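You operate a simulated robot arm through the tools that you are given. There is no shell and no other tool.

The job below is to be done with a simulated robot arm. You get a single attempt, and the scene is never put back.

## Task
Start the maroon trainer and hold it at about 1500 revs.
Fine: the red key goes into the ignition switch and the fuel tap opens; leave the rest alone.

It is judged by the outcome, as a careful person would: the job done as asked, and still so three seconds after it is handed in. It fails if anything else is knocked over, pushed out of place, dropped, spilled or broken.

## Robot
A 7-joint arm with a two-finger parallel gripper, fixed in place. Base frame: the origin is at the foot of the arm, x ahead of it, y to its left, z up. Readings come in cm, rad, newtons and seconds.
Its first joint turns from -2.601 to 2.601 rad. Payload 3.5 kg.
Tool frame: the origin (TCP) lies between the finger pads and is the grasp point; the fingertips stand 2.3 cm ahead of it; z points along the fingers, y is the line along which they close. Largest opening 9.4 cm; finger width 3.8, thickness 1; the body of the gripper, 5.4 by 9.6 cm, starts 3.9 cm behind the TCP.
Orientation is that of the tool frame in the base frame, as a unit quaternion [x, y, z, w]. With the fingers straight down and closing along the base's y, the tool's x points along the base's -x, its y along +y and its z along -z.

## Interface
- The arm moves only by the tool arm_command. Its argument "plan" is text: rows parted by semicolons, each of 7 numbers parted by spaces: the shift along the base's x, y, z in cm, then the turn, a rotation vector about the base's x, y, z in degrees, then the opening, from 0 (shut) to 1 (fully open). In form: tx ty tz wx wy wz hand; .... A call has 1 to 20 rows; each row is the pose to reach, as a shift and turn from the pose commanded when the call began. Rows are played at 5 a second. More than 5 cm and 0.15 rad between two rows, or a gripper value outside its range, and nothing of the call is played. A pose out of reach is approached as far as the arm can. The call stops where the force on the tool passes 40 N (or 10 N more than at its start, if that is more) or the arm is blocked; 0.2 s more then pass. The fingers move at their own pace (about 15.3 cm/s each) and stop on an object; they squeeze with about 29 N. The grip force told is the motor's: it shows also when the fingers shut on nothing. Time passes only in rows, and 0.2 s behind the last, so rows that repeat a pose let the fingers close. It gives the time, the measured TCP pose, the force on the tool (base axes), the opening and the grip force at its end, in the units of the frame above (readings bear some noise), with the torque about the TCP (base axes, N m) and any sound that the robot's microphone picked up.
- Cameras (640 x 400 px; columns grow to the right, rows downward): "scene" is fixed at [5.43, 65.62, 142.1]; the picture's right is [0.34, -0.94, 0.00], its down [-0.66, -0.24, -0.72] and it looks along [0.67, 0.24, -0.70] (base axes); focal length 311 px, centre (320, 200). "wrist" rides on the gripper at [8.6, 1.6, -7.4] in the tool frame; the picture's right is [-0.18, 0.98, 0.00], its down [-0.58, -0.11, -0.81] and it looks along [-0.79, -0.15, 0.59] (tool axes); focal length 243 px, centre (320, 200). There is no depth. A picture from a camera that has moved, and an enlarged one, comes with that camera's place and axes in the base frame and with its lens. The place of the scene camera against the robot may be out by one fixed shift of up to 1.2 cm in any direction.
- get_image(camera): a new picture of that camera. It takes no simulated time.
- zoom(camera, box): a new picture of the part [left, top, right, bottom] of that camera's present view, enlarged. It takes no simulated time.
- close_job(): hands the job in; it is judged then, once.

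Nothing tells you positions but the pictures and the camera data. Unless the task says otherwise, let go and move clear before handing in.

The tools are called as a command line: name --argument value ..., lists and objects as JSON in quotes. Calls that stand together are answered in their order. arm_command: Moves the arm, as the interface text tells. Its arguments: {"type":"object","properties":{"plan":{"type":"string"}},"required":["plan"]} The other tools are called the same way: get_image (camera) takes a picture; zoom (camera, box) takes an enlarged picture of a part of a camera's view; close_job () hands the job in.

At the start:

```text
t: 0.0
tcp_pos: [63.81, 51.37, 94.98]
tcp_rot: [0.0, 1.0, 0.0, 0.0]
force: [0.3, -0.5, -0.2]
torque: [0.04, 0.0, 0.02]
opening: 9.41
finger_force: 0.0
```

scene: 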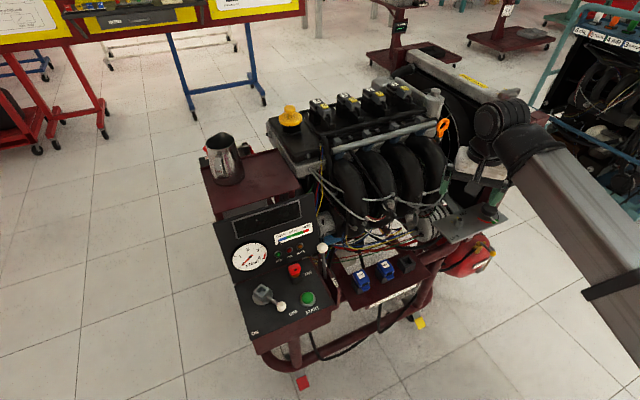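
wrist: 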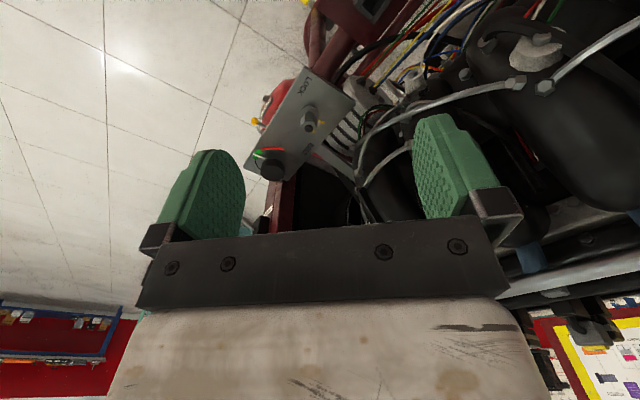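

The picture shows a maroon engine trainer with a control panel (gauge, switch, buttons, a lever) and an engine. I'll zoom in on the panel, the engine and the surroundings to find the key, switch, fuel tap and throttle.

zoom --camera "scene" --box '[210, 180, 370, 280]'

zoom --camera "scene" --box '[220, 250, 380, 350]'

zoom --camera "scene" --box '[340, 180, 520, 292]'

zoom --camera "scene" --box '[380, 80, 540, 180]'

zoom --camera "wrist" --box '[220, 60, 400, 172]'

zoom --camera "scene" --box '[190, 90, 350, 190]'

```text
4.00 times, centred on (290, 230) of scene
camera zoom: at [5.43, 65.62, 142.1], right [0.34, -0.94, 0.0], down [-0.66, -0.24, -0.72], along [0.67, 0.24, -0.7], focal length 1244 px, centre (440, 80)
```

zoom: 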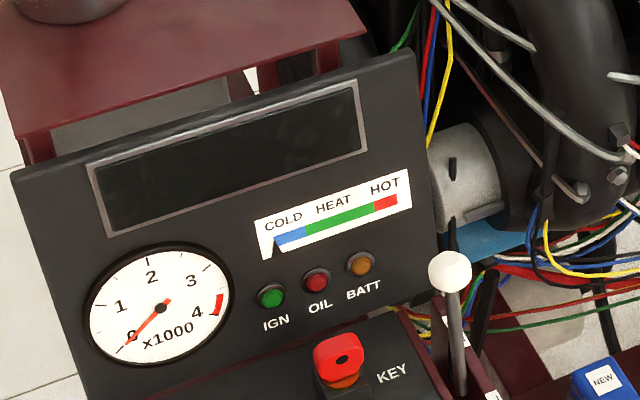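

```text
4.00 times, centred on (300, 300) of scene
camera zoom: at [5.43, 65.62, 142.1], right [0.34, -0.94, 0.0], down [-0.66, -0.24, -0.72], along [0.67, 0.24, -0.7], focal length 1244 px, centre (400, -200)
```

zoom: 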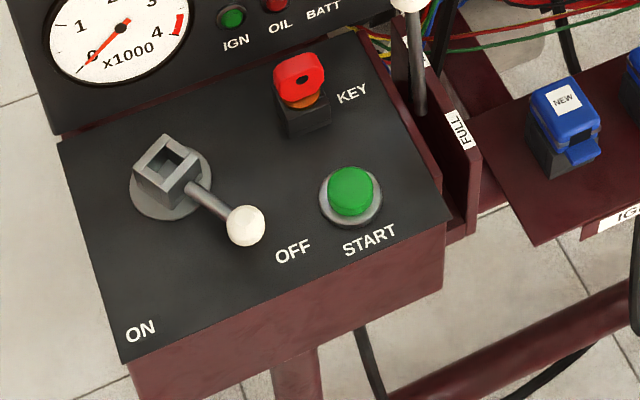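

```text
3.56 times, centred on (430, 236) of scene
camera zoom: at [5.43, 65.62, 142.1], right [0.34, -0.94, 0.0], down [-0.66, -0.24, -0.72], along [0.67, 0.24, -0.7], focal length 1105 px, centre (-71, 72)
```

zoom: 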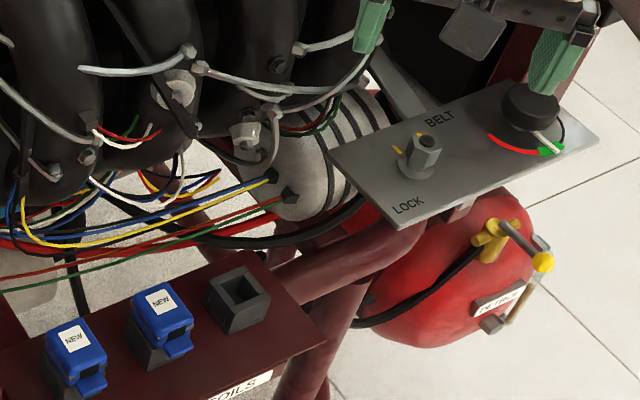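

```text
4.00 times, centred on (460, 130) of scene
camera zoom: at [5.43, 65.62, 142.1], right [0.34, -0.94, 0.0], down [-0.66, -0.24, -0.72], along [0.67, 0.24, -0.7], focal length 1244 px, centre (-240, 480)
```

zoom: 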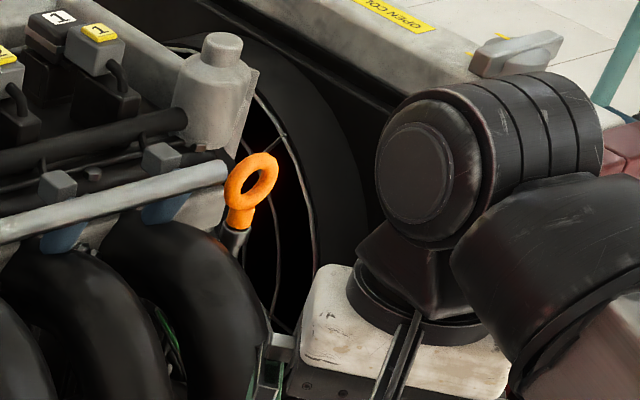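

```text
3.56 times, centred on (310, 116) of wrist
camera zoom: at [55.16, 53.01, 102.42], right [0.18, 0.98, 0.0], down [0.58, -0.11, 0.81], along [0.79, -0.15, -0.59], focal length 863 px, centre (356, 499)
```

zoom: 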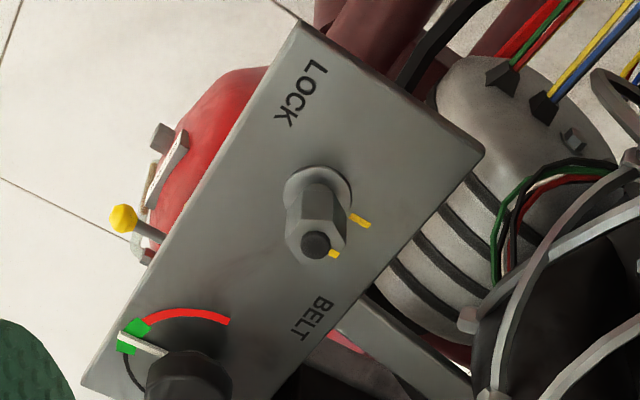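

```text
4.00 times, centred on (270, 140) of scene
camera zoom: at [5.43, 65.62, 142.1], right [0.34, -0.94, 0.0], down [-0.66, -0.24, -0.72], along [0.67, 0.24, -0.7], focal length 1244 px, centre (520, 440)
```

zoom: 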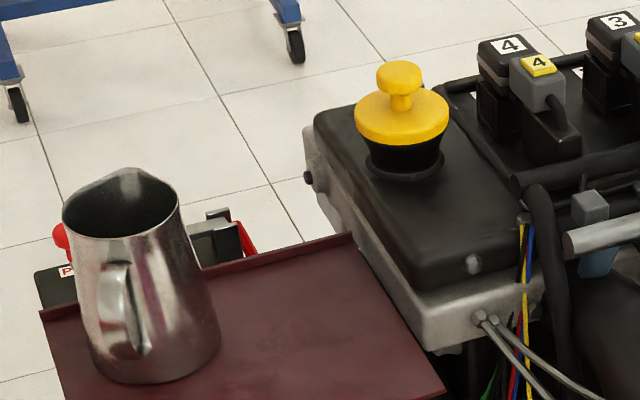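

A console carries a KEY post with something red on it, an ON/OFF lever, a START button and a throttle-like lever. There is a red tank with a yellow tap at the right. I'll zoom further on these, and on the red thing behind the jug.

zoom --camera "scene" --box '[275, 250, 323, 280]'

zoom --camera "scene" --box '[240, 275, 320, 325]'

zoom --camera "scene" --box '[300, 230, 380, 300]'

zoom --camera "scene" --box '[440, 220, 510, 280]'

zoom --camera "scene" --box '[190, 120, 270, 180]'

zoom --camera "scene" --box '[470, 150, 550, 230]'

zoom --camera "scene" --box '[520, 0, 640, 80]'

zoom --camera "scene" --box '[240, 300, 440, 400]'

zoom --camera "scene" --box '[0, 0, 320, 60]'

zoom --camera "scene" --box '[270, 70, 430, 170]'

```text
13.33 times, centred on (299, 265) of scene
camera zoom: at [5.43, 65.62, 142.1], right [0.34, -0.94, 0.0], down [-0.66, -0.24, -0.72], along [0.67, 0.24, -0.7], focal length 4145 px, centre (600, -667)
```

zoom: 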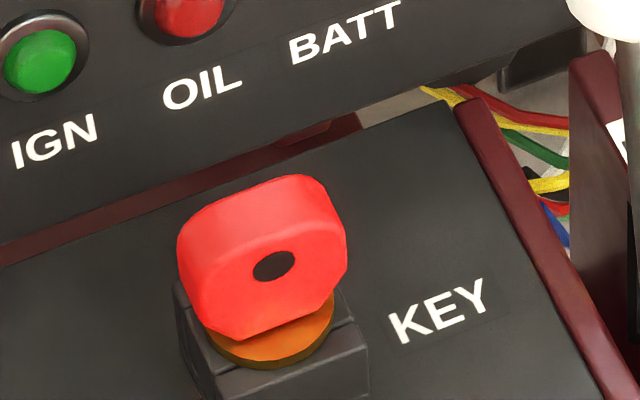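

```text
8.00 times, centred on (280, 300) of scene
camera zoom: at [5.43, 65.62, 142.1], right [0.34, -0.94, 0.0], down [-0.66, -0.24, -0.72], along [0.67, 0.24, -0.7], focal length 2487 px, centre (640, -600)
```

zoom: 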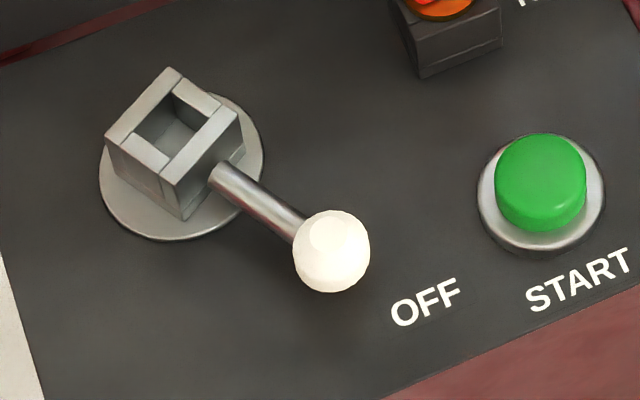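

```text
5.71 times, centred on (340, 265) of scene
camera zoom: at [5.43, 65.62, 142.1], right [0.34, -0.94, 0.0], down [-0.66, -0.24, -0.72], along [0.67, 0.24, -0.7], focal length 1776 px, centre (206, -171)
```

zoom: 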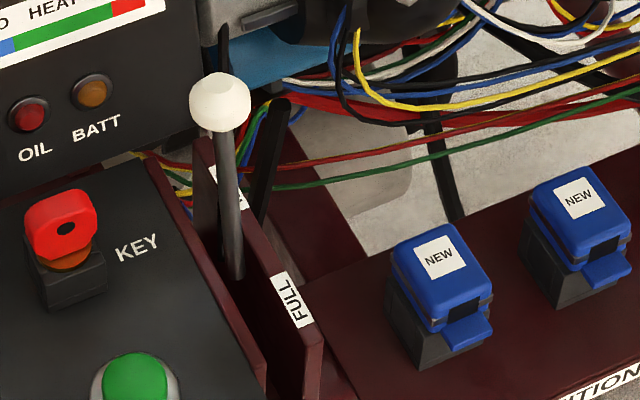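

```text
6.67 times, centred on (475, 250) of scene
camera zoom: at [5.43, 65.62, 142.1], right [0.34, -0.94, 0.0], down [-0.66, -0.24, -0.72], along [0.67, 0.24, -0.7], focal length 2073 px, centre (-713, -133)
```

zoom: 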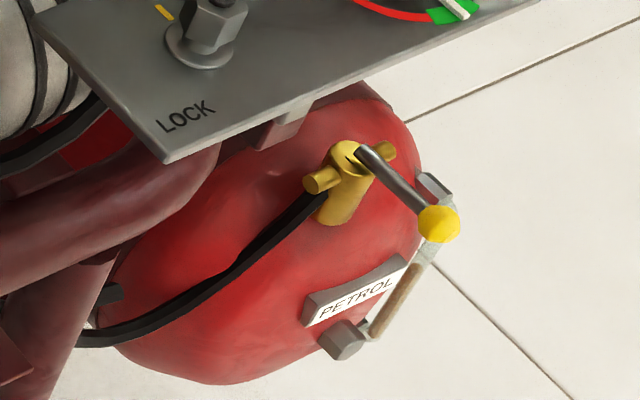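

```text
6.67 times, centred on (230, 150) of scene
camera zoom: at [5.43, 65.62, 142.1], right [0.34, -0.94, 0.0], down [-0.66, -0.24, -0.72], along [0.67, 0.24, -0.7], focal length 2073 px, centre (920, 533)
```

zoom: 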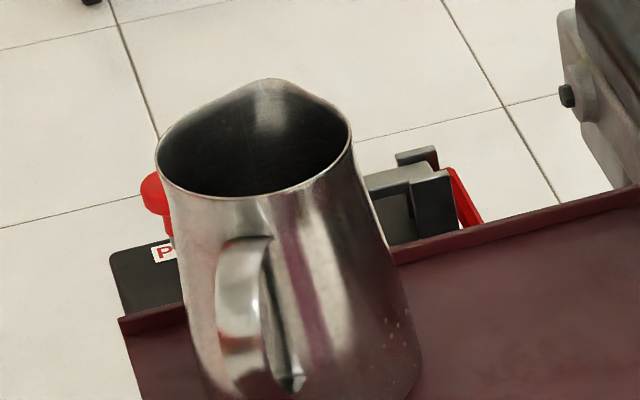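

```text
5.00 times, centred on (510, 190) of scene
camera zoom: at [5.43, 65.62, 142.1], right [0.34, -0.94, 0.0], down [-0.66, -0.24, -0.72], along [0.67, 0.24, -0.7], focal length 1554 px, centre (-630, 250)
```

zoom: 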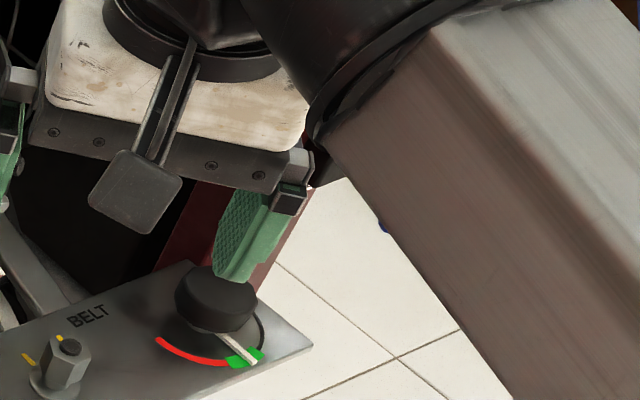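

```text
5.00 times, centred on (580, 40) of scene
camera zoom: at [5.43, 65.62, 142.1], right [0.34, -0.94, 0.0], down [-0.66, -0.24, -0.72], along [0.67, 0.24, -0.7], focal length 1554 px, centre (-980, 1000)
```

zoom: 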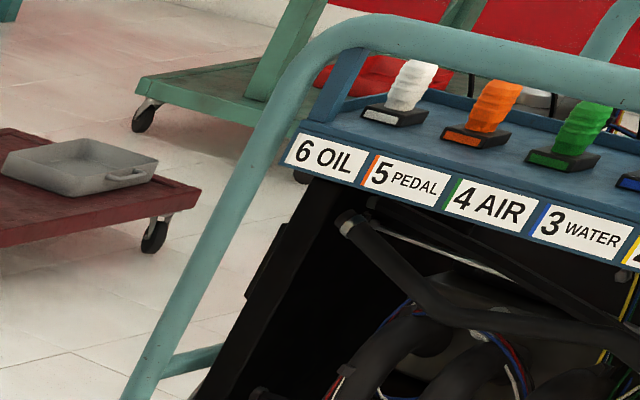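

```text
3.20 times, centred on (340, 350) of scene
camera zoom: at [5.43, 65.62, 142.1], right [0.34, -0.94, 0.0], down [-0.66, -0.24, -0.72], along [0.67, 0.24, -0.7], focal length 995 px, centre (256, -280)
```

zoom: 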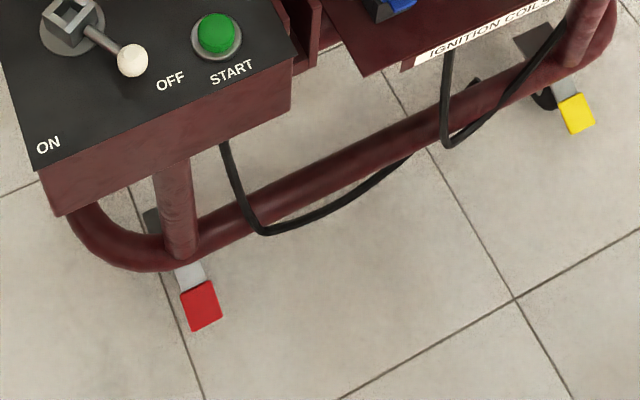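

```text
2.00 times, centred on (160, 30) of scene
camera zoom: at [5.43, 65.62, 142.1], right [0.34, -0.94, 0.0], down [-0.66, -0.24, -0.72], along [0.67, 0.24, -0.7], focal length 622 px, centre (640, 540)
```

zoom: 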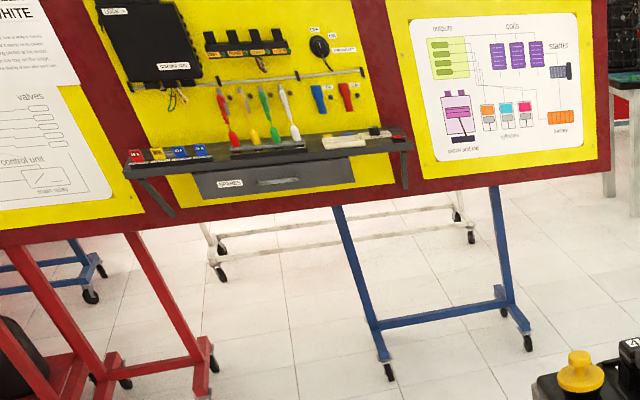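

```text
4.00 times, centred on (350, 120) of scene
camera zoom: at [5.43, 65.62, 142.1], right [0.34, -0.94, 0.0], down [-0.66, -0.24, -0.72], along [0.67, 0.24, -0.7], focal length 1244 px, centre (200, 520)
```

zoom: 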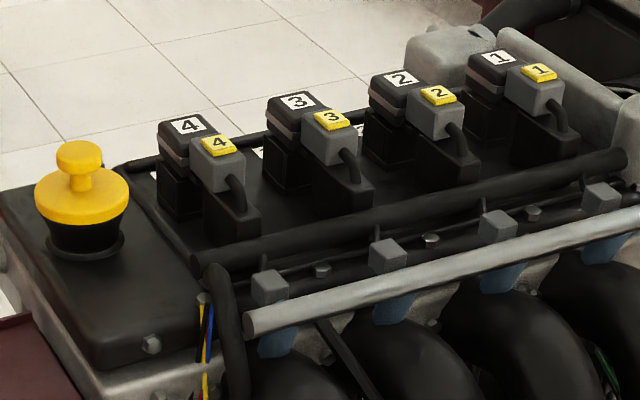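

The red key stands in a KEY dock. The ignition switch looks like the square grey socket with the ON/OFF lever. START is the green button, the throttle is the white-ball lever with the FULL scale, and the petrol tap has a yellow ball and lever. I'll raise the arm and bring the wrist camera round to look at the console.

arm_command --plan "0 0 4 0 0 0 1; 0 0 8 0 0 0 1; 0 0 12 0 0 0 1; -3.5 1 12 0 0 7 1; -7 2 12 0 0 14 1; -10.5 3 12 0 0 21 1; -14 4 12 0 0 28 1; -17.5 5 12 0 0 35 1; -21 6 12 0 0 42 1; -24.5 7 12 0 0 49 1; -28 8.5 12 0 0 56 1; -29 10 12 0 0 60 1"

get_image --camera "wrist"

get_image --camera "scene"

```text
t: 1.7
tcp_pos: [48.2, 56.04, 107.02]
tcp_rot: [-0.26, 0.966, 0.002, 0.0]
force: [-6.6, 10.6, -3.1]
torque: [-1.03, -0.96, -1.42]
opening: 9.43
finger_force: 0.1
stopped in row 8: the force on the tool passed its limit at 64 N (the readings are from after the stop); the commanded pose is now the measured one
```

```text
taken
camera wrist: at [39.87, 53.08, 114.42], right [-0.33, 0.94, 0.0], down [0.56, 0.19, 0.81], along [0.76, 0.27, -0.59], focal length 243 px, centre (320, 200)
```

wrist: 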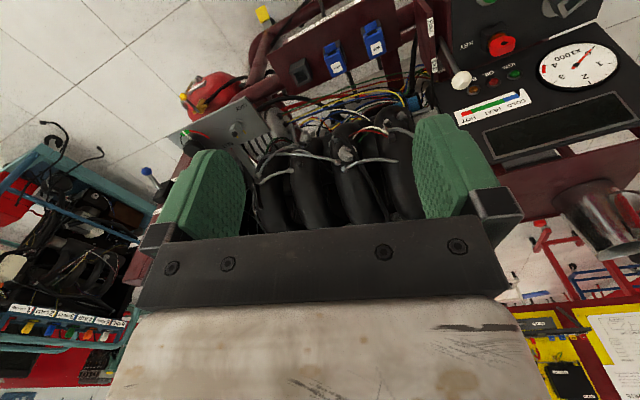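

```text
taken
```

scene: 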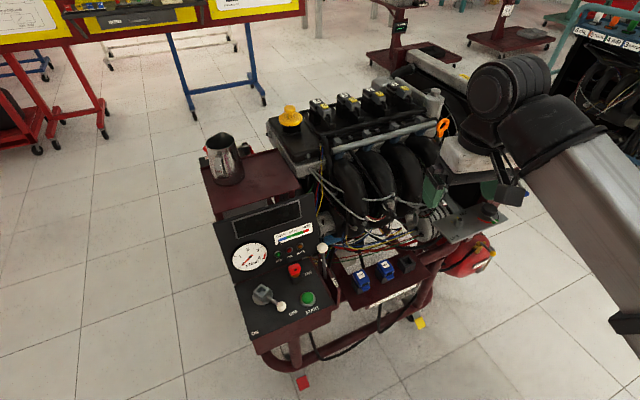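

The move stopped on an unexpected force, about 64 N. I'll look closely to see what the gripper touches before moving again.

zoom --camera "scene" --box '[400, 110, 560, 220]'

zoom --camera "wrist" --box '[130, 90, 530, 340]'

arm_command --plan "0 0 0 0 0 0 1"

```text
3.64 times, centred on (480, 165) of scene
camera zoom: at [5.43, 65.62, 142.1], right [0.34, -0.94, 0.0], down [-0.66, -0.24, -0.72], along [0.67, 0.24, -0.7], focal length 1130 px, centre (-262, 327)
```

zoom: 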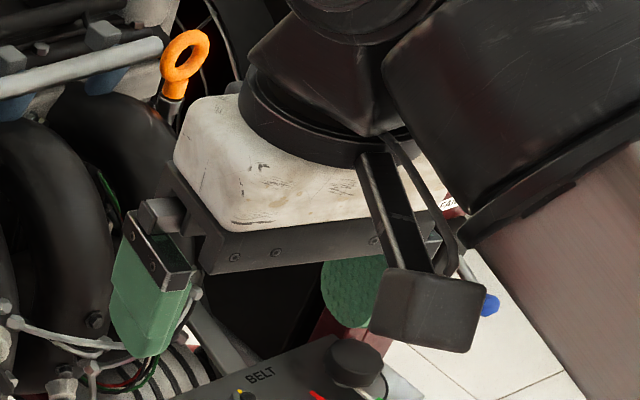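

```text
1.60 times, centred on (330, 215) of wrist
camera zoom: at [39.87, 53.08, 114.42], right [-0.33, 0.94, 0.0], down [0.56, 0.19, 0.81], along [0.76, 0.27, -0.59], focal length 388 px, centre (304, 176)
```

zoom: 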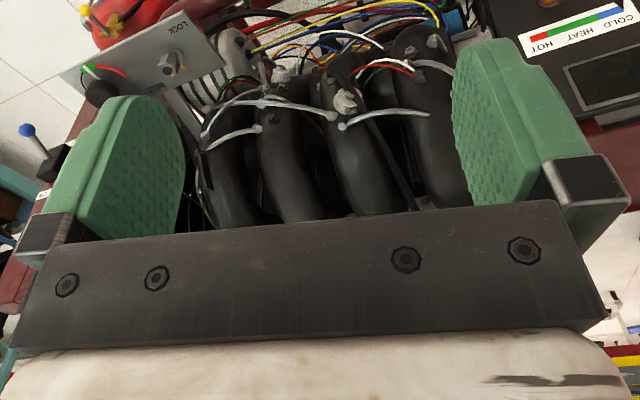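

```text
t: 2.1
tcp_pos: [48.01, 56.17, 107.0]
tcp_rot: [-0.261, 0.965, 0.002, 0.0]
force: [-11.1, 17.1, -5.7]
torque: [-1.39, -1.61, -2.03]
opening: 9.39
finger_force: 0.0
```

The steady force points away from the forearm, so the camera bracket is pressing on the arm's own forearm and nothing on the trainer was touched. I'll undo some of the yaw, then shift over to view the console.

arm_command --plan "0 0 0 0 0 -6 1; 0 0 0 0 0 -12 1; -3 2 0 0 0 -12 1; -6 4 0 0 0 -12 1; -9 6 0 0 0 -12 1; -12 8 0 0 0 -12 1; -12 8 0 0 0 -12 1"

get_image --camera "wrist"

```text
t: 3.7
tcp_pos: [35.95, 64.0, 106.96]
tcp_rot: [-0.159, 0.987, 0.002, 0.0]
force: [0.6, 0.0, 0.3]
torque: [0.01, 0.03, -0.01]
opening: 9.41
finger_force: 0.0
```

```text
taken
camera wrist: at [27.18, 62.92, 114.44], right [-0.13, 0.99, 0.0], down [0.59, 0.08, 0.81], along [0.8, 0.11, -0.59], focal length 243 px, centre (320, 200)
```

wrist: 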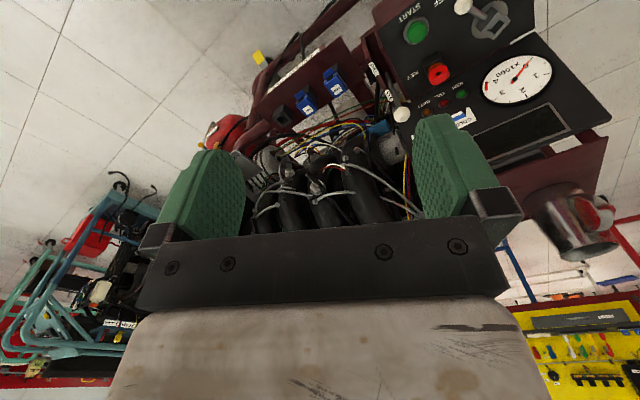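

The arm is free again, with force near zero. The console is in the upper right of the wrist view, which is upside down. I'll zoom there and also take a view from a second pose to triangulate.

zoom --camera "wrist" --box '[360, 0, 552, 120]'

zoom --camera "wrist" --box '[200, 30, 392, 150]'

zoom --camera "wrist" --box '[440, 60, 632, 180]'

```text
3.33 times, centred on (456, 60) of wrist
camera zoom: at [27.18, 62.92, 114.44], right [-0.13, 0.99, 0.0], down [0.59, 0.08, 0.81], along [0.8, 0.11, -0.59], focal length 809 px, centre (-133, 667)
```

zoom: 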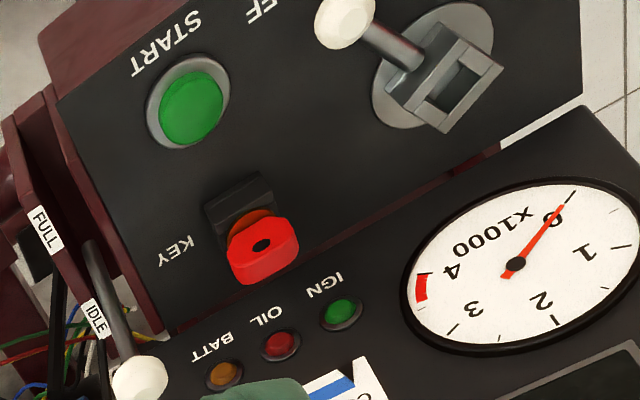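

```text
3.33 times, centred on (296, 90) of wrist
camera zoom: at [27.18, 62.92, 114.44], right [-0.13, 0.99, 0.0], down [0.59, 0.08, 0.81], along [0.8, 0.11, -0.59], focal length 809 px, centre (400, 567)
```

zoom: 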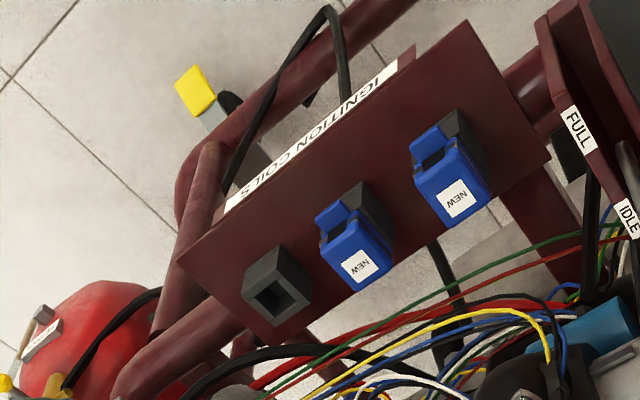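

```text
3.33 times, centred on (536, 120) of wrist
camera zoom: at [27.18, 62.92, 114.44], right [-0.13, 0.99, 0.0], down [0.59, 0.08, 0.81], along [0.8, 0.11, -0.59], focal length 809 px, centre (-400, 467)
```

zoom: 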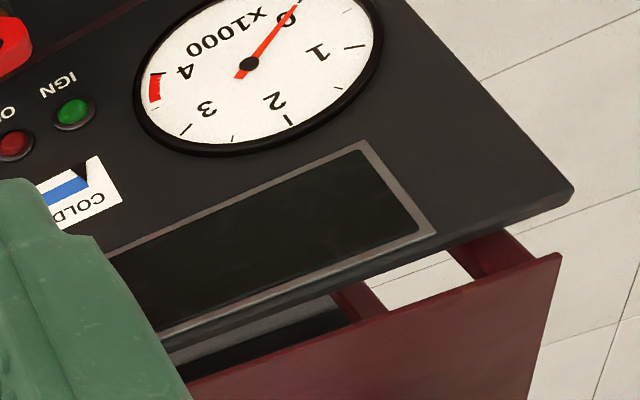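

zoom --camera "wrist" --box '[500, 140, 640, 290]'

zoom --camera "wrist" --box '[415, 45, 463, 90]'

zoom --camera "wrist" --box '[450, 0, 520, 45]'

```text
2.67 times, centred on (570, 215) of wrist
camera zoom: at [27.18, 62.92, 114.44], right [-0.13, 0.99, 0.0], down [0.59, 0.08, 0.81], along [0.8, 0.11, -0.59], focal length 647 px, centre (-347, 160)
```

zoom: 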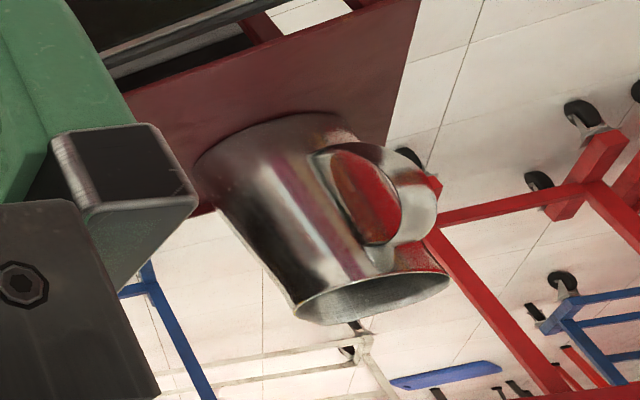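

```text
8.89 times, centred on (439, 68) of wrist
camera zoom: at [27.18, 62.92, 114.44], right [-0.13, 0.99, 0.0], down [0.59, 0.08, 0.81], along [0.8, 0.11, -0.59], focal length 2157 px, centre (-738, 1378)
```

zoom: 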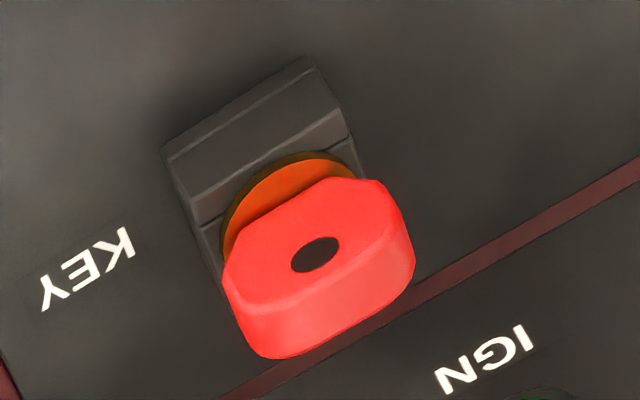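

```text
8.89 times, centred on (485, 22) of wrist
camera zoom: at [27.18, 62.92, 114.44], right [-0.13, 0.99, 0.0], down [0.59, 0.08, 0.81], along [0.8, 0.11, -0.59], focal length 2157 px, centre (-1147, 1778)
```

zoom: 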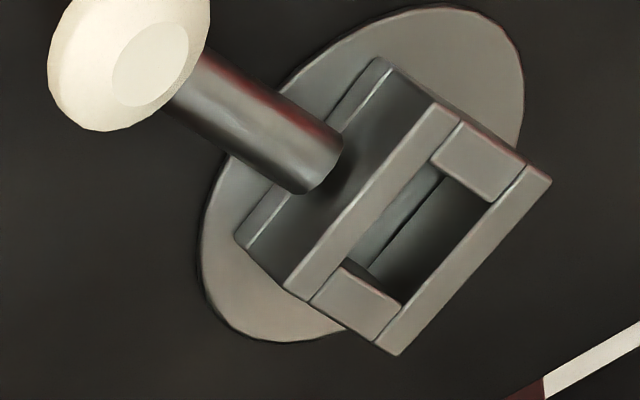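

The key stands at roughly (47, 87, 70) and the lever switch at roughly (38, 93, 69), both near the edge of reach. I'll move closer for better views, staying on the near side of the console and above it.

arm_command --plan "0 4 -2 0 0 3 1; 0 8 -5 0 0 6 1; 0 11 -8 0 0 8 1; 0 13 -11 0 0 8 1; 0 13 -11 0 0 8 1"

get_image --camera "wrist"

get_image --camera "scene"

```text
t: 4.9
tcp_pos: [36.11, 77.04, 96.08]
tcp_rot: [-0.228, 0.974, 0.002, 0.0]
force: [0.3, -0.3, 1.2]
torque: [-0.01, -0.03, -0.03]
opening: 9.39
finger_force: 0.1
```

```text
taken
camera wrist: at [27.64, 74.68, 103.54], right [-0.27, 0.96, 0.0], down [0.57, 0.16, 0.81], along [0.78, 0.22, -0.59], focal length 243 px, centre (320, 200)
```

wrist: 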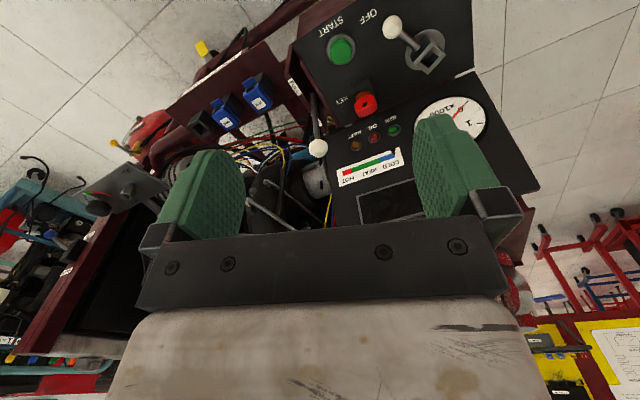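

```text
taken
```

scene: 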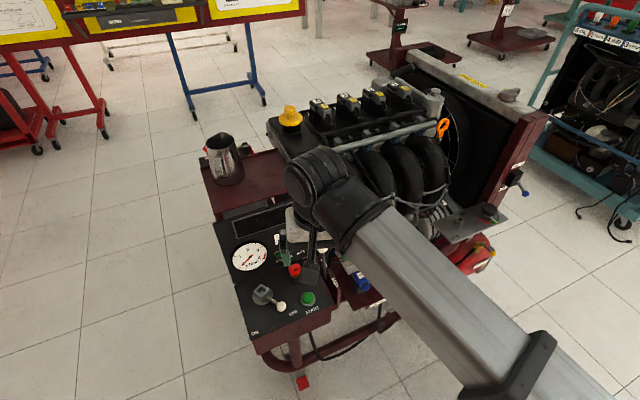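

zoom --camera "wrist" --box '[290, 0, 482, 120]'

zoom --camera "wrist" --box '[280, 60, 376, 180]'

```text
3.33 times, centred on (386, 60) of wrist
camera zoom: at [27.64, 74.68, 103.54], right [-0.27, 0.96, 0.0], down [0.57, 0.16, 0.81], along [0.78, 0.22, -0.59], focal length 809 px, centre (100, 667)
```

zoom: 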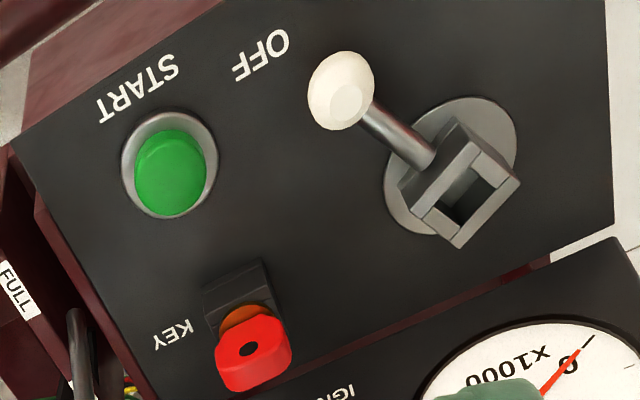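

```text
3.33 times, centred on (328, 120) of wrist
camera zoom: at [27.64, 74.68, 103.54], right [-0.27, 0.96, 0.0], down [0.57, 0.16, 0.81], along [0.78, 0.22, -0.59], focal length 809 px, centre (293, 467)
```

zoom: 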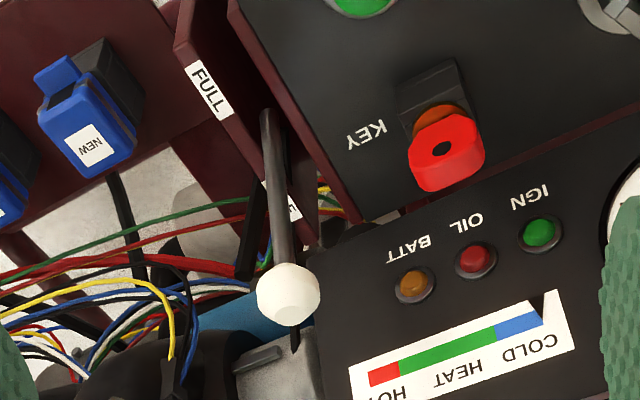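

Triangulating gives consistent positions: key about (45.6, 86.5, 71), START about (41.2, 81.5, 67), switch ball about (37, 87.3, 66), socket about (38.3, 93.2, 68.4) and throttle ball about (51.2, 81.1, 76). I'll zoom for key and socket orientation.

zoom --camera "wrist" --box '[344, 70, 392, 120]'

zoom --camera "wrist" --box '[380, 10, 460, 80]'

zoom --camera "wrist" --box '[270, 60, 334, 160]'

zoom --camera "wrist" --box '[80, 90, 200, 220]'

```text
8.00 times, centred on (368, 95) of wrist
camera zoom: at [27.64, 74.68, 103.54], right [-0.27, 0.96, 0.0], down [0.57, 0.16, 0.81], along [0.78, 0.22, -0.59], focal length 1941 px, centre (-64, 1040)
```

zoom: 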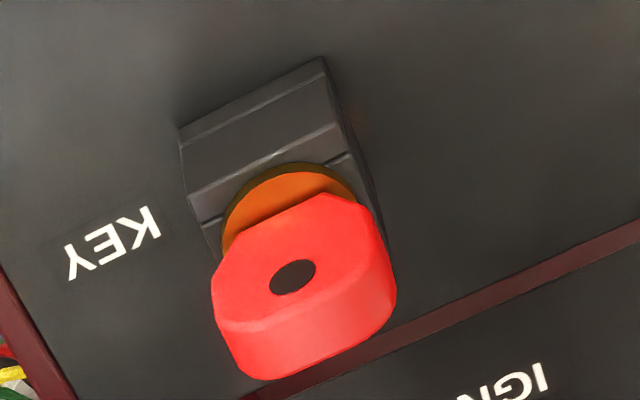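

```text
5.71 times, centred on (420, 45) of wrist
camera zoom: at [27.64, 74.68, 103.54], right [-0.27, 0.96, 0.0], down [0.57, 0.16, 0.81], along [0.78, 0.22, -0.59], focal length 1386 px, centre (-251, 1086)
```

zoom: 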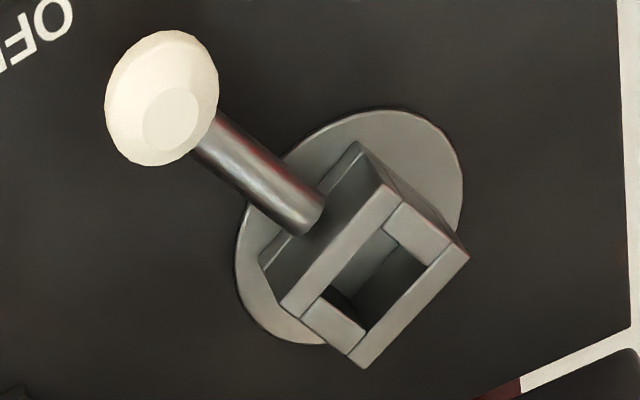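

```text
4.00 times, centred on (302, 110) of wrist
camera zoom: at [27.64, 74.68, 103.54], right [-0.27, 0.96, 0.0], down [0.57, 0.16, 0.81], along [0.78, 0.22, -0.59], focal length 970 px, centre (392, 560)
```

zoom: 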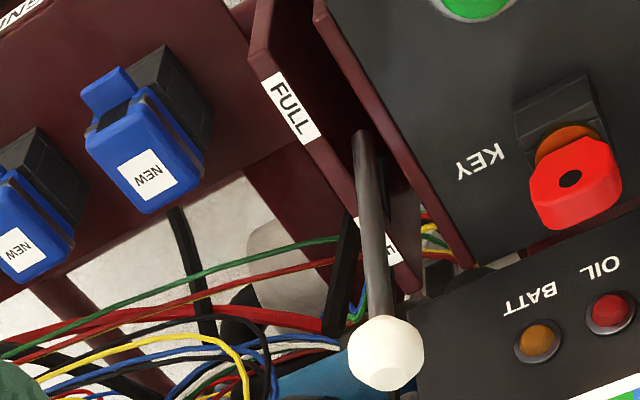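

```text
3.08 times, centred on (140, 155) of wrist
camera zoom: at [27.64, 74.68, 103.54], right [-0.27, 0.96, 0.0], down [0.57, 0.16, 0.81], along [0.78, 0.22, -0.59], focal length 746 px, centre (874, 338)
```

zoom: 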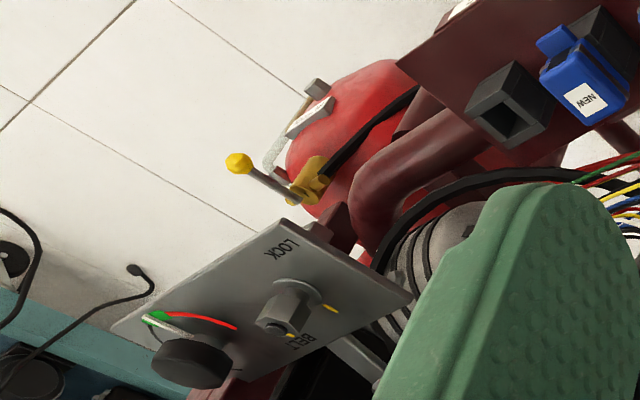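

The console top is level at z≈66 and turned about 42° in plan. The key bow is about 1.1 cm thick, and the socket is rotated about +33° from the key's dock. I'll turn the tool to close across the key's flats and test the reach above it.

arm_command --plan "0 0 0 0 0 -8.3 0.55; 1 1 0 0 0 -16.6 0.55; 2 2 0 0 0 -24.9 0.55; 3.5 3.5 0 0 0 -33.2 0.55; 5 5 0 0 0 -41.5 0.55; 6.5 6.5 0 0 0 -49.8 0.55; 8 8 -2 0 0 -58.1 0.55; 9 9 -4 0 0 -66.4 0.55; 9.9 9.9 -6 0 0 -73.8 0.55; 9.9 9.9 -6 0 0 -73.8 0.55; 9.9 9.9 -6 0 0 -73.8 0.55"

get_image --camera "wrist"

get_image --camera "scene"

```text
t: 7.3
tcp_pos: [45.94, 86.83, 90.0]
tcp_rot: [0.403, 0.915, 0.001, 0.001]
force: [-0.1, 0.2, -0.5]
torque: [-0.05, 0.01, 0.03]
opening: 5.17
finger_force: 0.0
```

```text
taken
camera wrist: at [41.34, 94.33, 97.48], right [0.85, 0.53, 0.0], down [0.31, -0.5, 0.81], along [0.43, -0.68, -0.59], focal length 243 px, centre (320, 200)
```

wrist: 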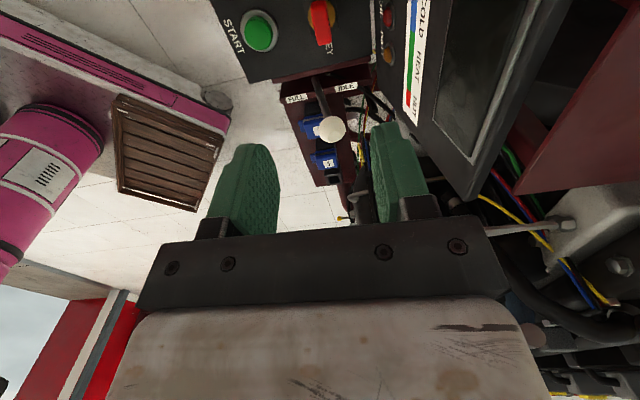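

```text
taken
```

scene: 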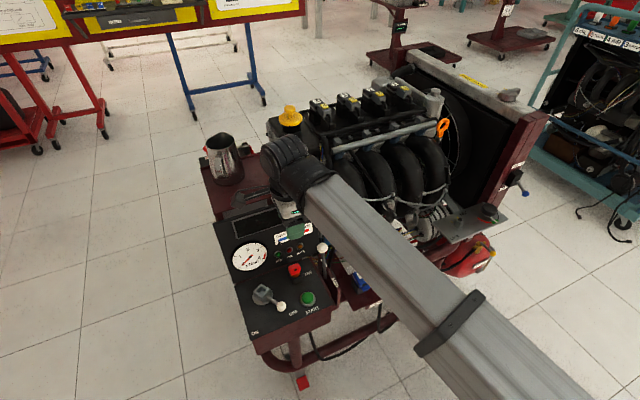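

Reach at 98 cm radius and z = 90 is fine. The key is now seen edge-on, so I'll zoom for exact alignment.

zoom --camera "wrist" --box '[210, 0, 402, 120]'

zoom --camera "wrist" --box '[296, 0, 352, 56]'

```text
3.33 times, centred on (306, 60) of wrist
camera zoom: at [41.34, 94.33, 97.48], right [0.85, 0.53, 0.0], down [0.31, -0.5, 0.81], along [0.43, -0.68, -0.59], focal length 809 px, centre (367, 667)
```

zoom: 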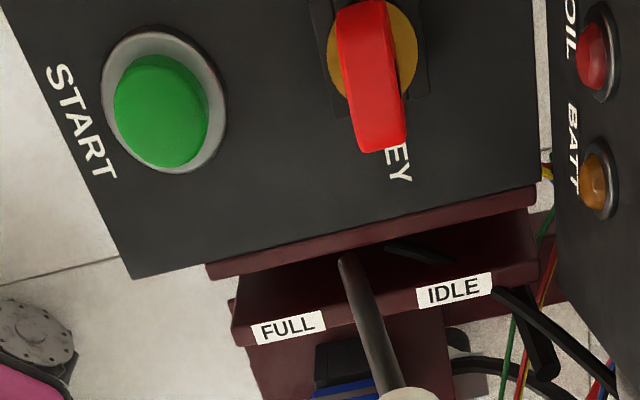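

```text
7.14 times, centred on (324, 28) of wrist
camera zoom: at [41.34, 94.33, 97.48], right [0.85, 0.53, 0.0], down [0.31, -0.5, 0.81], along [0.43, -0.68, -0.59], focal length 1733 px, centre (291, 1429)
```

zoom: 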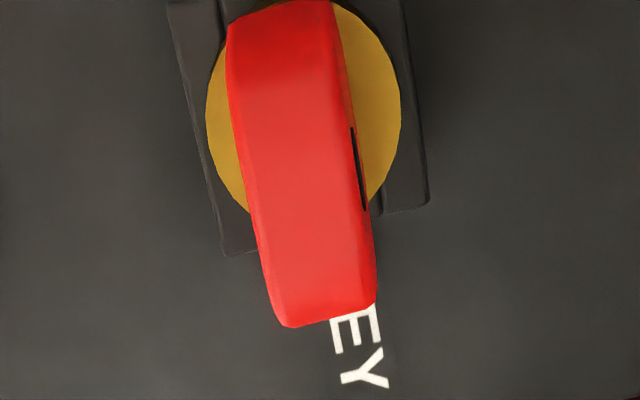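

The key bow is centred at about (46.0, 87.1), with its flats square to the present closing direction and the orange collar top at z≈69. I'll descend to just above it with a narrower opening.

arm_command --plan "0.1 0.27 -4 0 0 0 0.45; 0.1 0.27 -8 0 0 0 0.45; 0.1 0.27 -11 0 0 0 0.45; 0.1 0.27 -13 0 0 0 0.45; 0.1 0.27 -14 0 0 0 0.45; 0.1 0.27 -14 0 0 0 0.45"

get_image --camera "wrist"

zoom --camera "scene" --box '[220, 210, 380, 310]'

```text
t: 8.7
tcp_pos: [46.04, 87.11, 76.01]
tcp_rot: [0.403, 0.915, 0.001, 0.002]
force: [0.3, 0.2, -0.1]
torque: [0.01, 0.01, 0.02]
opening: 4.21
finger_force: 0.0
```

```text
taken
camera wrist: at [41.43, 94.68, 83.33], right [0.85, 0.53, 0.0], down [0.31, -0.5, 0.81], along [0.43, -0.68, -0.59], focal length 243 px, centre (320, 200)
```

wrist: 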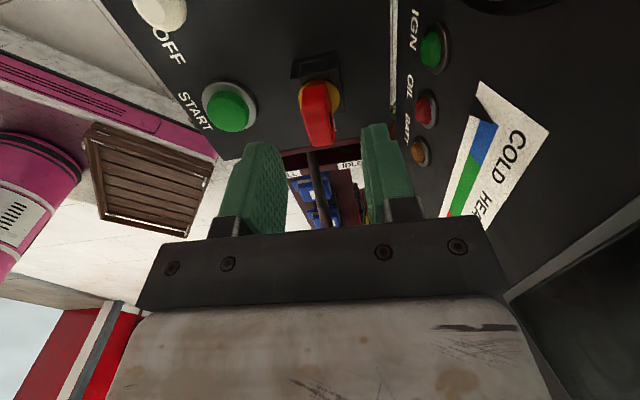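

```text
4.00 times, centred on (300, 260) of scene
camera zoom: at [5.43, 65.62, 142.1], right [0.34, -0.94, 0.0], down [-0.66, -0.24, -0.72], along [0.67, 0.24, -0.7], focal length 1244 px, centre (400, -40)
```

zoom: 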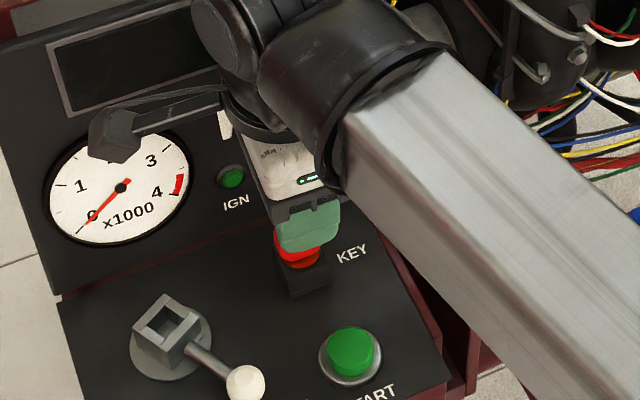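

zoom --camera "wrist" --box '[230, 40, 422, 160]'

```text
3.33 times, centred on (326, 100) of wrist
camera zoom: at [41.43, 94.68, 83.33], right [0.85, 0.53, 0.0], down [0.31, -0.5, 0.81], along [0.43, -0.68, -0.59], focal length 809 px, centre (300, 533)
```

zoom: 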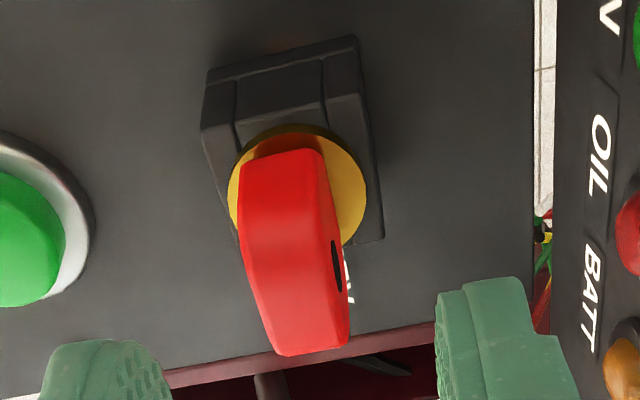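

The bow sits centred between the fingers. I'll descend 4 cm with the fingertips stopping just above the collar, and close on it.

arm_command --plan "0 0 -1.5 0 0 0 0.45; 0 0 -3 0 0 0 0.45; 0 0 -4 0 0 0 0.45; 0 0 -4 0 0 0 0.3; 0 0 -4 0 0 0 0.1; 0 0 -4 0 0 0 0; 0 0 -4 0 0 0 0; 0 0 -4 0 0 0 0"

zoom --camera "wrist" --box '[230, 60, 422, 180]'

```text
t: 10.5
tcp_pos: [45.96, 87.21, 71.91]
tcp_rot: [0.403, 0.915, 0.001, 0.001]
force: [-0.1, -0.7, -0.6]
torque: [-0.03, 0.01, 0.02]
opening: 1.29
finger_force: 29.1
```

```text
3.33 times, centred on (326, 120) of wrist
camera zoom: at [41.38, 94.75, 79.4], right [0.85, 0.53, 0.0], down [0.31, -0.5, 0.81], along [0.43, -0.68, -0.59], focal length 809 px, centre (300, 467)
```

zoom: 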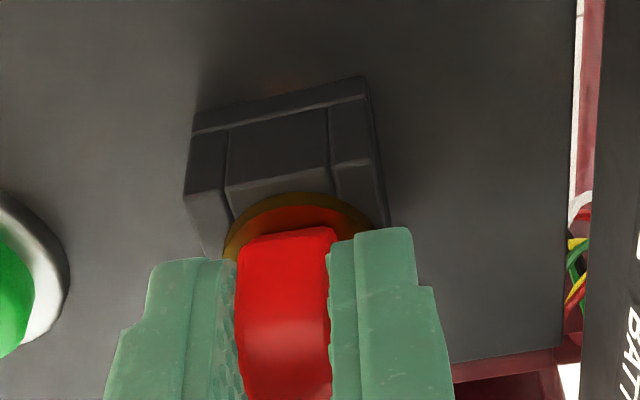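

I have the key, with an opening of 1.29 cm and a firm grip. I'll lift straight up slowly and check that it comes out.

arm_command --plan "0 0 0.5 0 0 0 0; 0 0 1 0 0 0 0; 0 0 1.5 0 0 0 0; 0 0 2 0 0 0 0; 0 0 3 0 0 0 0; 0 0 4 0 0 0 0; 0 0 5.5 0 0 0 0; 0 0 7 0 0 0 0; 0 0 7 0 0 0 0"

zoom --camera "wrist" --box '[200, 0, 440, 180]'

zoom --camera "scene" --box '[240, 230, 340, 310]'

```text
t: 12.5
tcp_pos: [45.98, 87.22, 78.96]
tcp_rot: [0.403, 0.915, 0.001, 0.001]
force: [-0.3, -0.6, -0.3]
torque: [0.0, 0.01, 0.0]
opening: 1.3
finger_force: 29.0
```

```text
2.22 times, centred on (320, 90) of wrist
camera zoom: at [41.44, 94.74, 86.44], right [0.85, 0.53, 0.0], down [0.31, -0.5, 0.81], along [0.43, -0.68, -0.59], focal length 539 px, centre (320, 444)
```

zoom: 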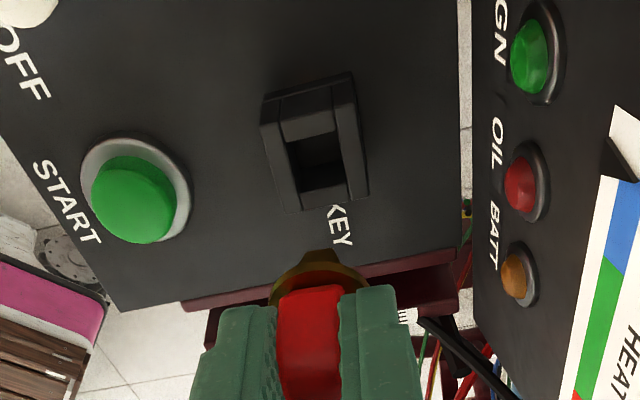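

```text
5.00 times, centred on (290, 270) of scene
camera zoom: at [5.43, 65.62, 142.1], right [0.34, -0.94, 0.0], down [-0.66, -0.24, -0.72], along [0.67, 0.24, -0.7], focal length 1554 px, centre (470, -150)
```

zoom: 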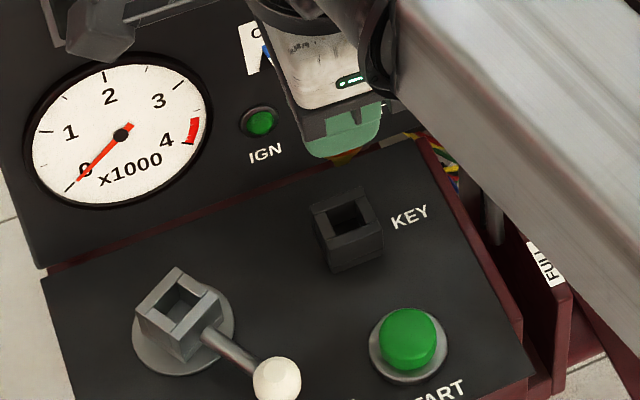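

The key is out cleanly and the empty dock confirms the calibration. I'll carry the key over the switch socket, turning +33.5° to match it, and stop high to check reach and alignment.

arm_command --plan "0 0 1.5 0 0 0 0; -1.5 1.2 2.5 0 0 6.7 0; -3 2.4 2.5 0 0 13.4 0; -4.5 3.6 2.5 0 0 20.1 0; -6 4.8 2.5 0 0 26.8 0; -7.58 6.02 2.5 0 0 33.5 0; -7.58 6.02 2.5 0 0 33.5 0; -7.58 6.02 2.5 0 0 33.5 0"

get_image --camera "wrist"

zoom --camera "wrist" --box '[240, 0, 400, 100]'

zoom --camera "scene" --box '[220, 230, 320, 310]'

```text
t: 14.3
tcp_pos: [38.63, 93.21, 81.45]
tcp_rot: [0.122, 0.993, 0.001, 0.002]
force: [-0.4, -1.1, -0.1]
torque: [0.0, -0.02, -0.01]
opening: 1.3
finger_force: 29.1
```

```text
taken
camera wrist: at [30.69, 96.81, 88.88], right [0.42, 0.91, 0.0], down [0.54, -0.25, 0.81], along [0.73, -0.33, -0.59], focal length 243 px, centre (320, 200)
```

wrist: 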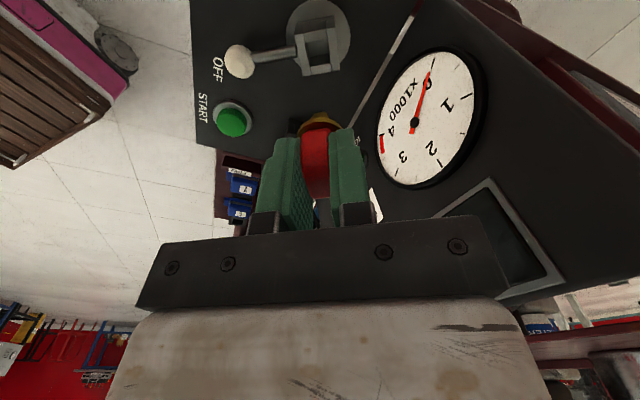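

```text
4.00 times, centred on (320, 50) of wrist
camera zoom: at [30.69, 96.81, 88.88], right [0.42, 0.91, 0.0], down [0.54, -0.25, 0.81], along [0.73, -0.33, -0.59], focal length 970 px, centre (320, 800)
```

zoom: 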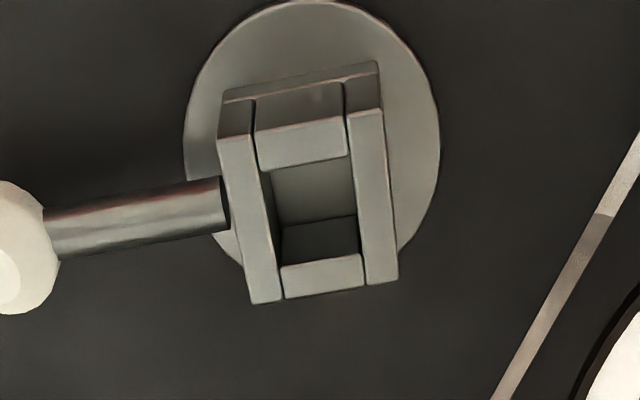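

```text
5.00 times, centred on (270, 270) of scene
camera zoom: at [5.43, 65.62, 142.1], right [0.34, -0.94, 0.0], down [-0.66, -0.24, -0.72], along [0.67, 0.24, -0.7], focal length 1554 px, centre (570, -150)
```

zoom: 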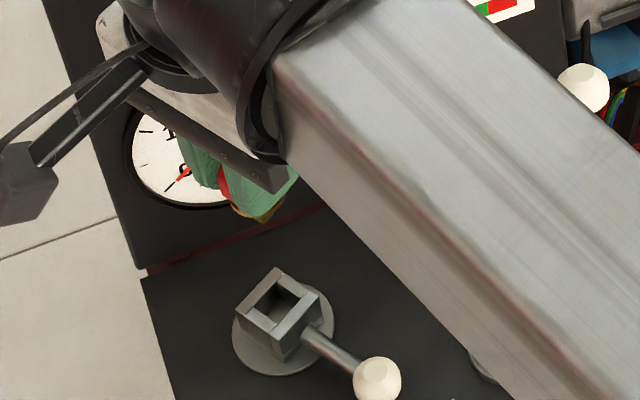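

The tool is over the socket. By tool-relative measurement the socket is 0.3 cm toward −x of the tool axis. I'll correct, come down to just above it, and look at the blade and slot.

arm_command --plan "-0.15 0 -2 0 0 0 0; -0.27 -0.02 -4 0 0 0 0; -0.27 -0.02 -6 0 0 0 0; -0.27 -0.02 -6 0 0 0 0; -0.27 -0.02 -6 0 0 0 0"

zoom --camera "wrist" --box '[240, 30, 400, 130]'

zoom --camera "scene" --box '[240, 260, 300, 310]'

```text
t: 15.5
tcp_pos: [38.28, 93.2, 75.48]
tcp_rot: [0.122, 0.993, 0.001, -0.001]
force: [1.2, -0.3, -0.7]
torque: [-0.01, 0.0, -0.02]
opening: 1.28
finger_force: 29.4
```

```text
4.00 times, centred on (320, 80) of wrist
camera zoom: at [30.26, 96.88, 82.93], right [0.42, 0.91, 0.0], down [0.54, -0.25, 0.81], along [0.73, -0.33, -0.59], focal length 970 px, centre (320, 680)
```

zoom: 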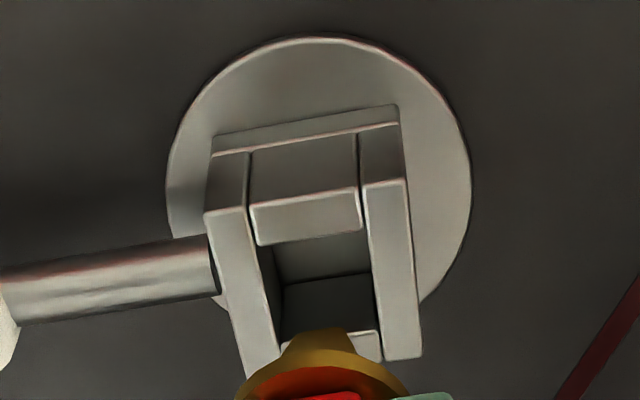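

```text
8.00 times, centred on (270, 285) of scene
camera zoom: at [5.43, 65.62, 142.1], right [0.34, -0.94, 0.0], down [-0.66, -0.24, -0.72], along [0.67, 0.24, -0.7], focal length 2487 px, centre (720, -480)
```

zoom: 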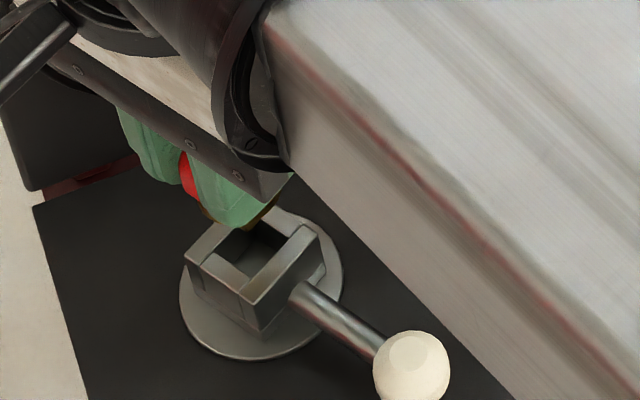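

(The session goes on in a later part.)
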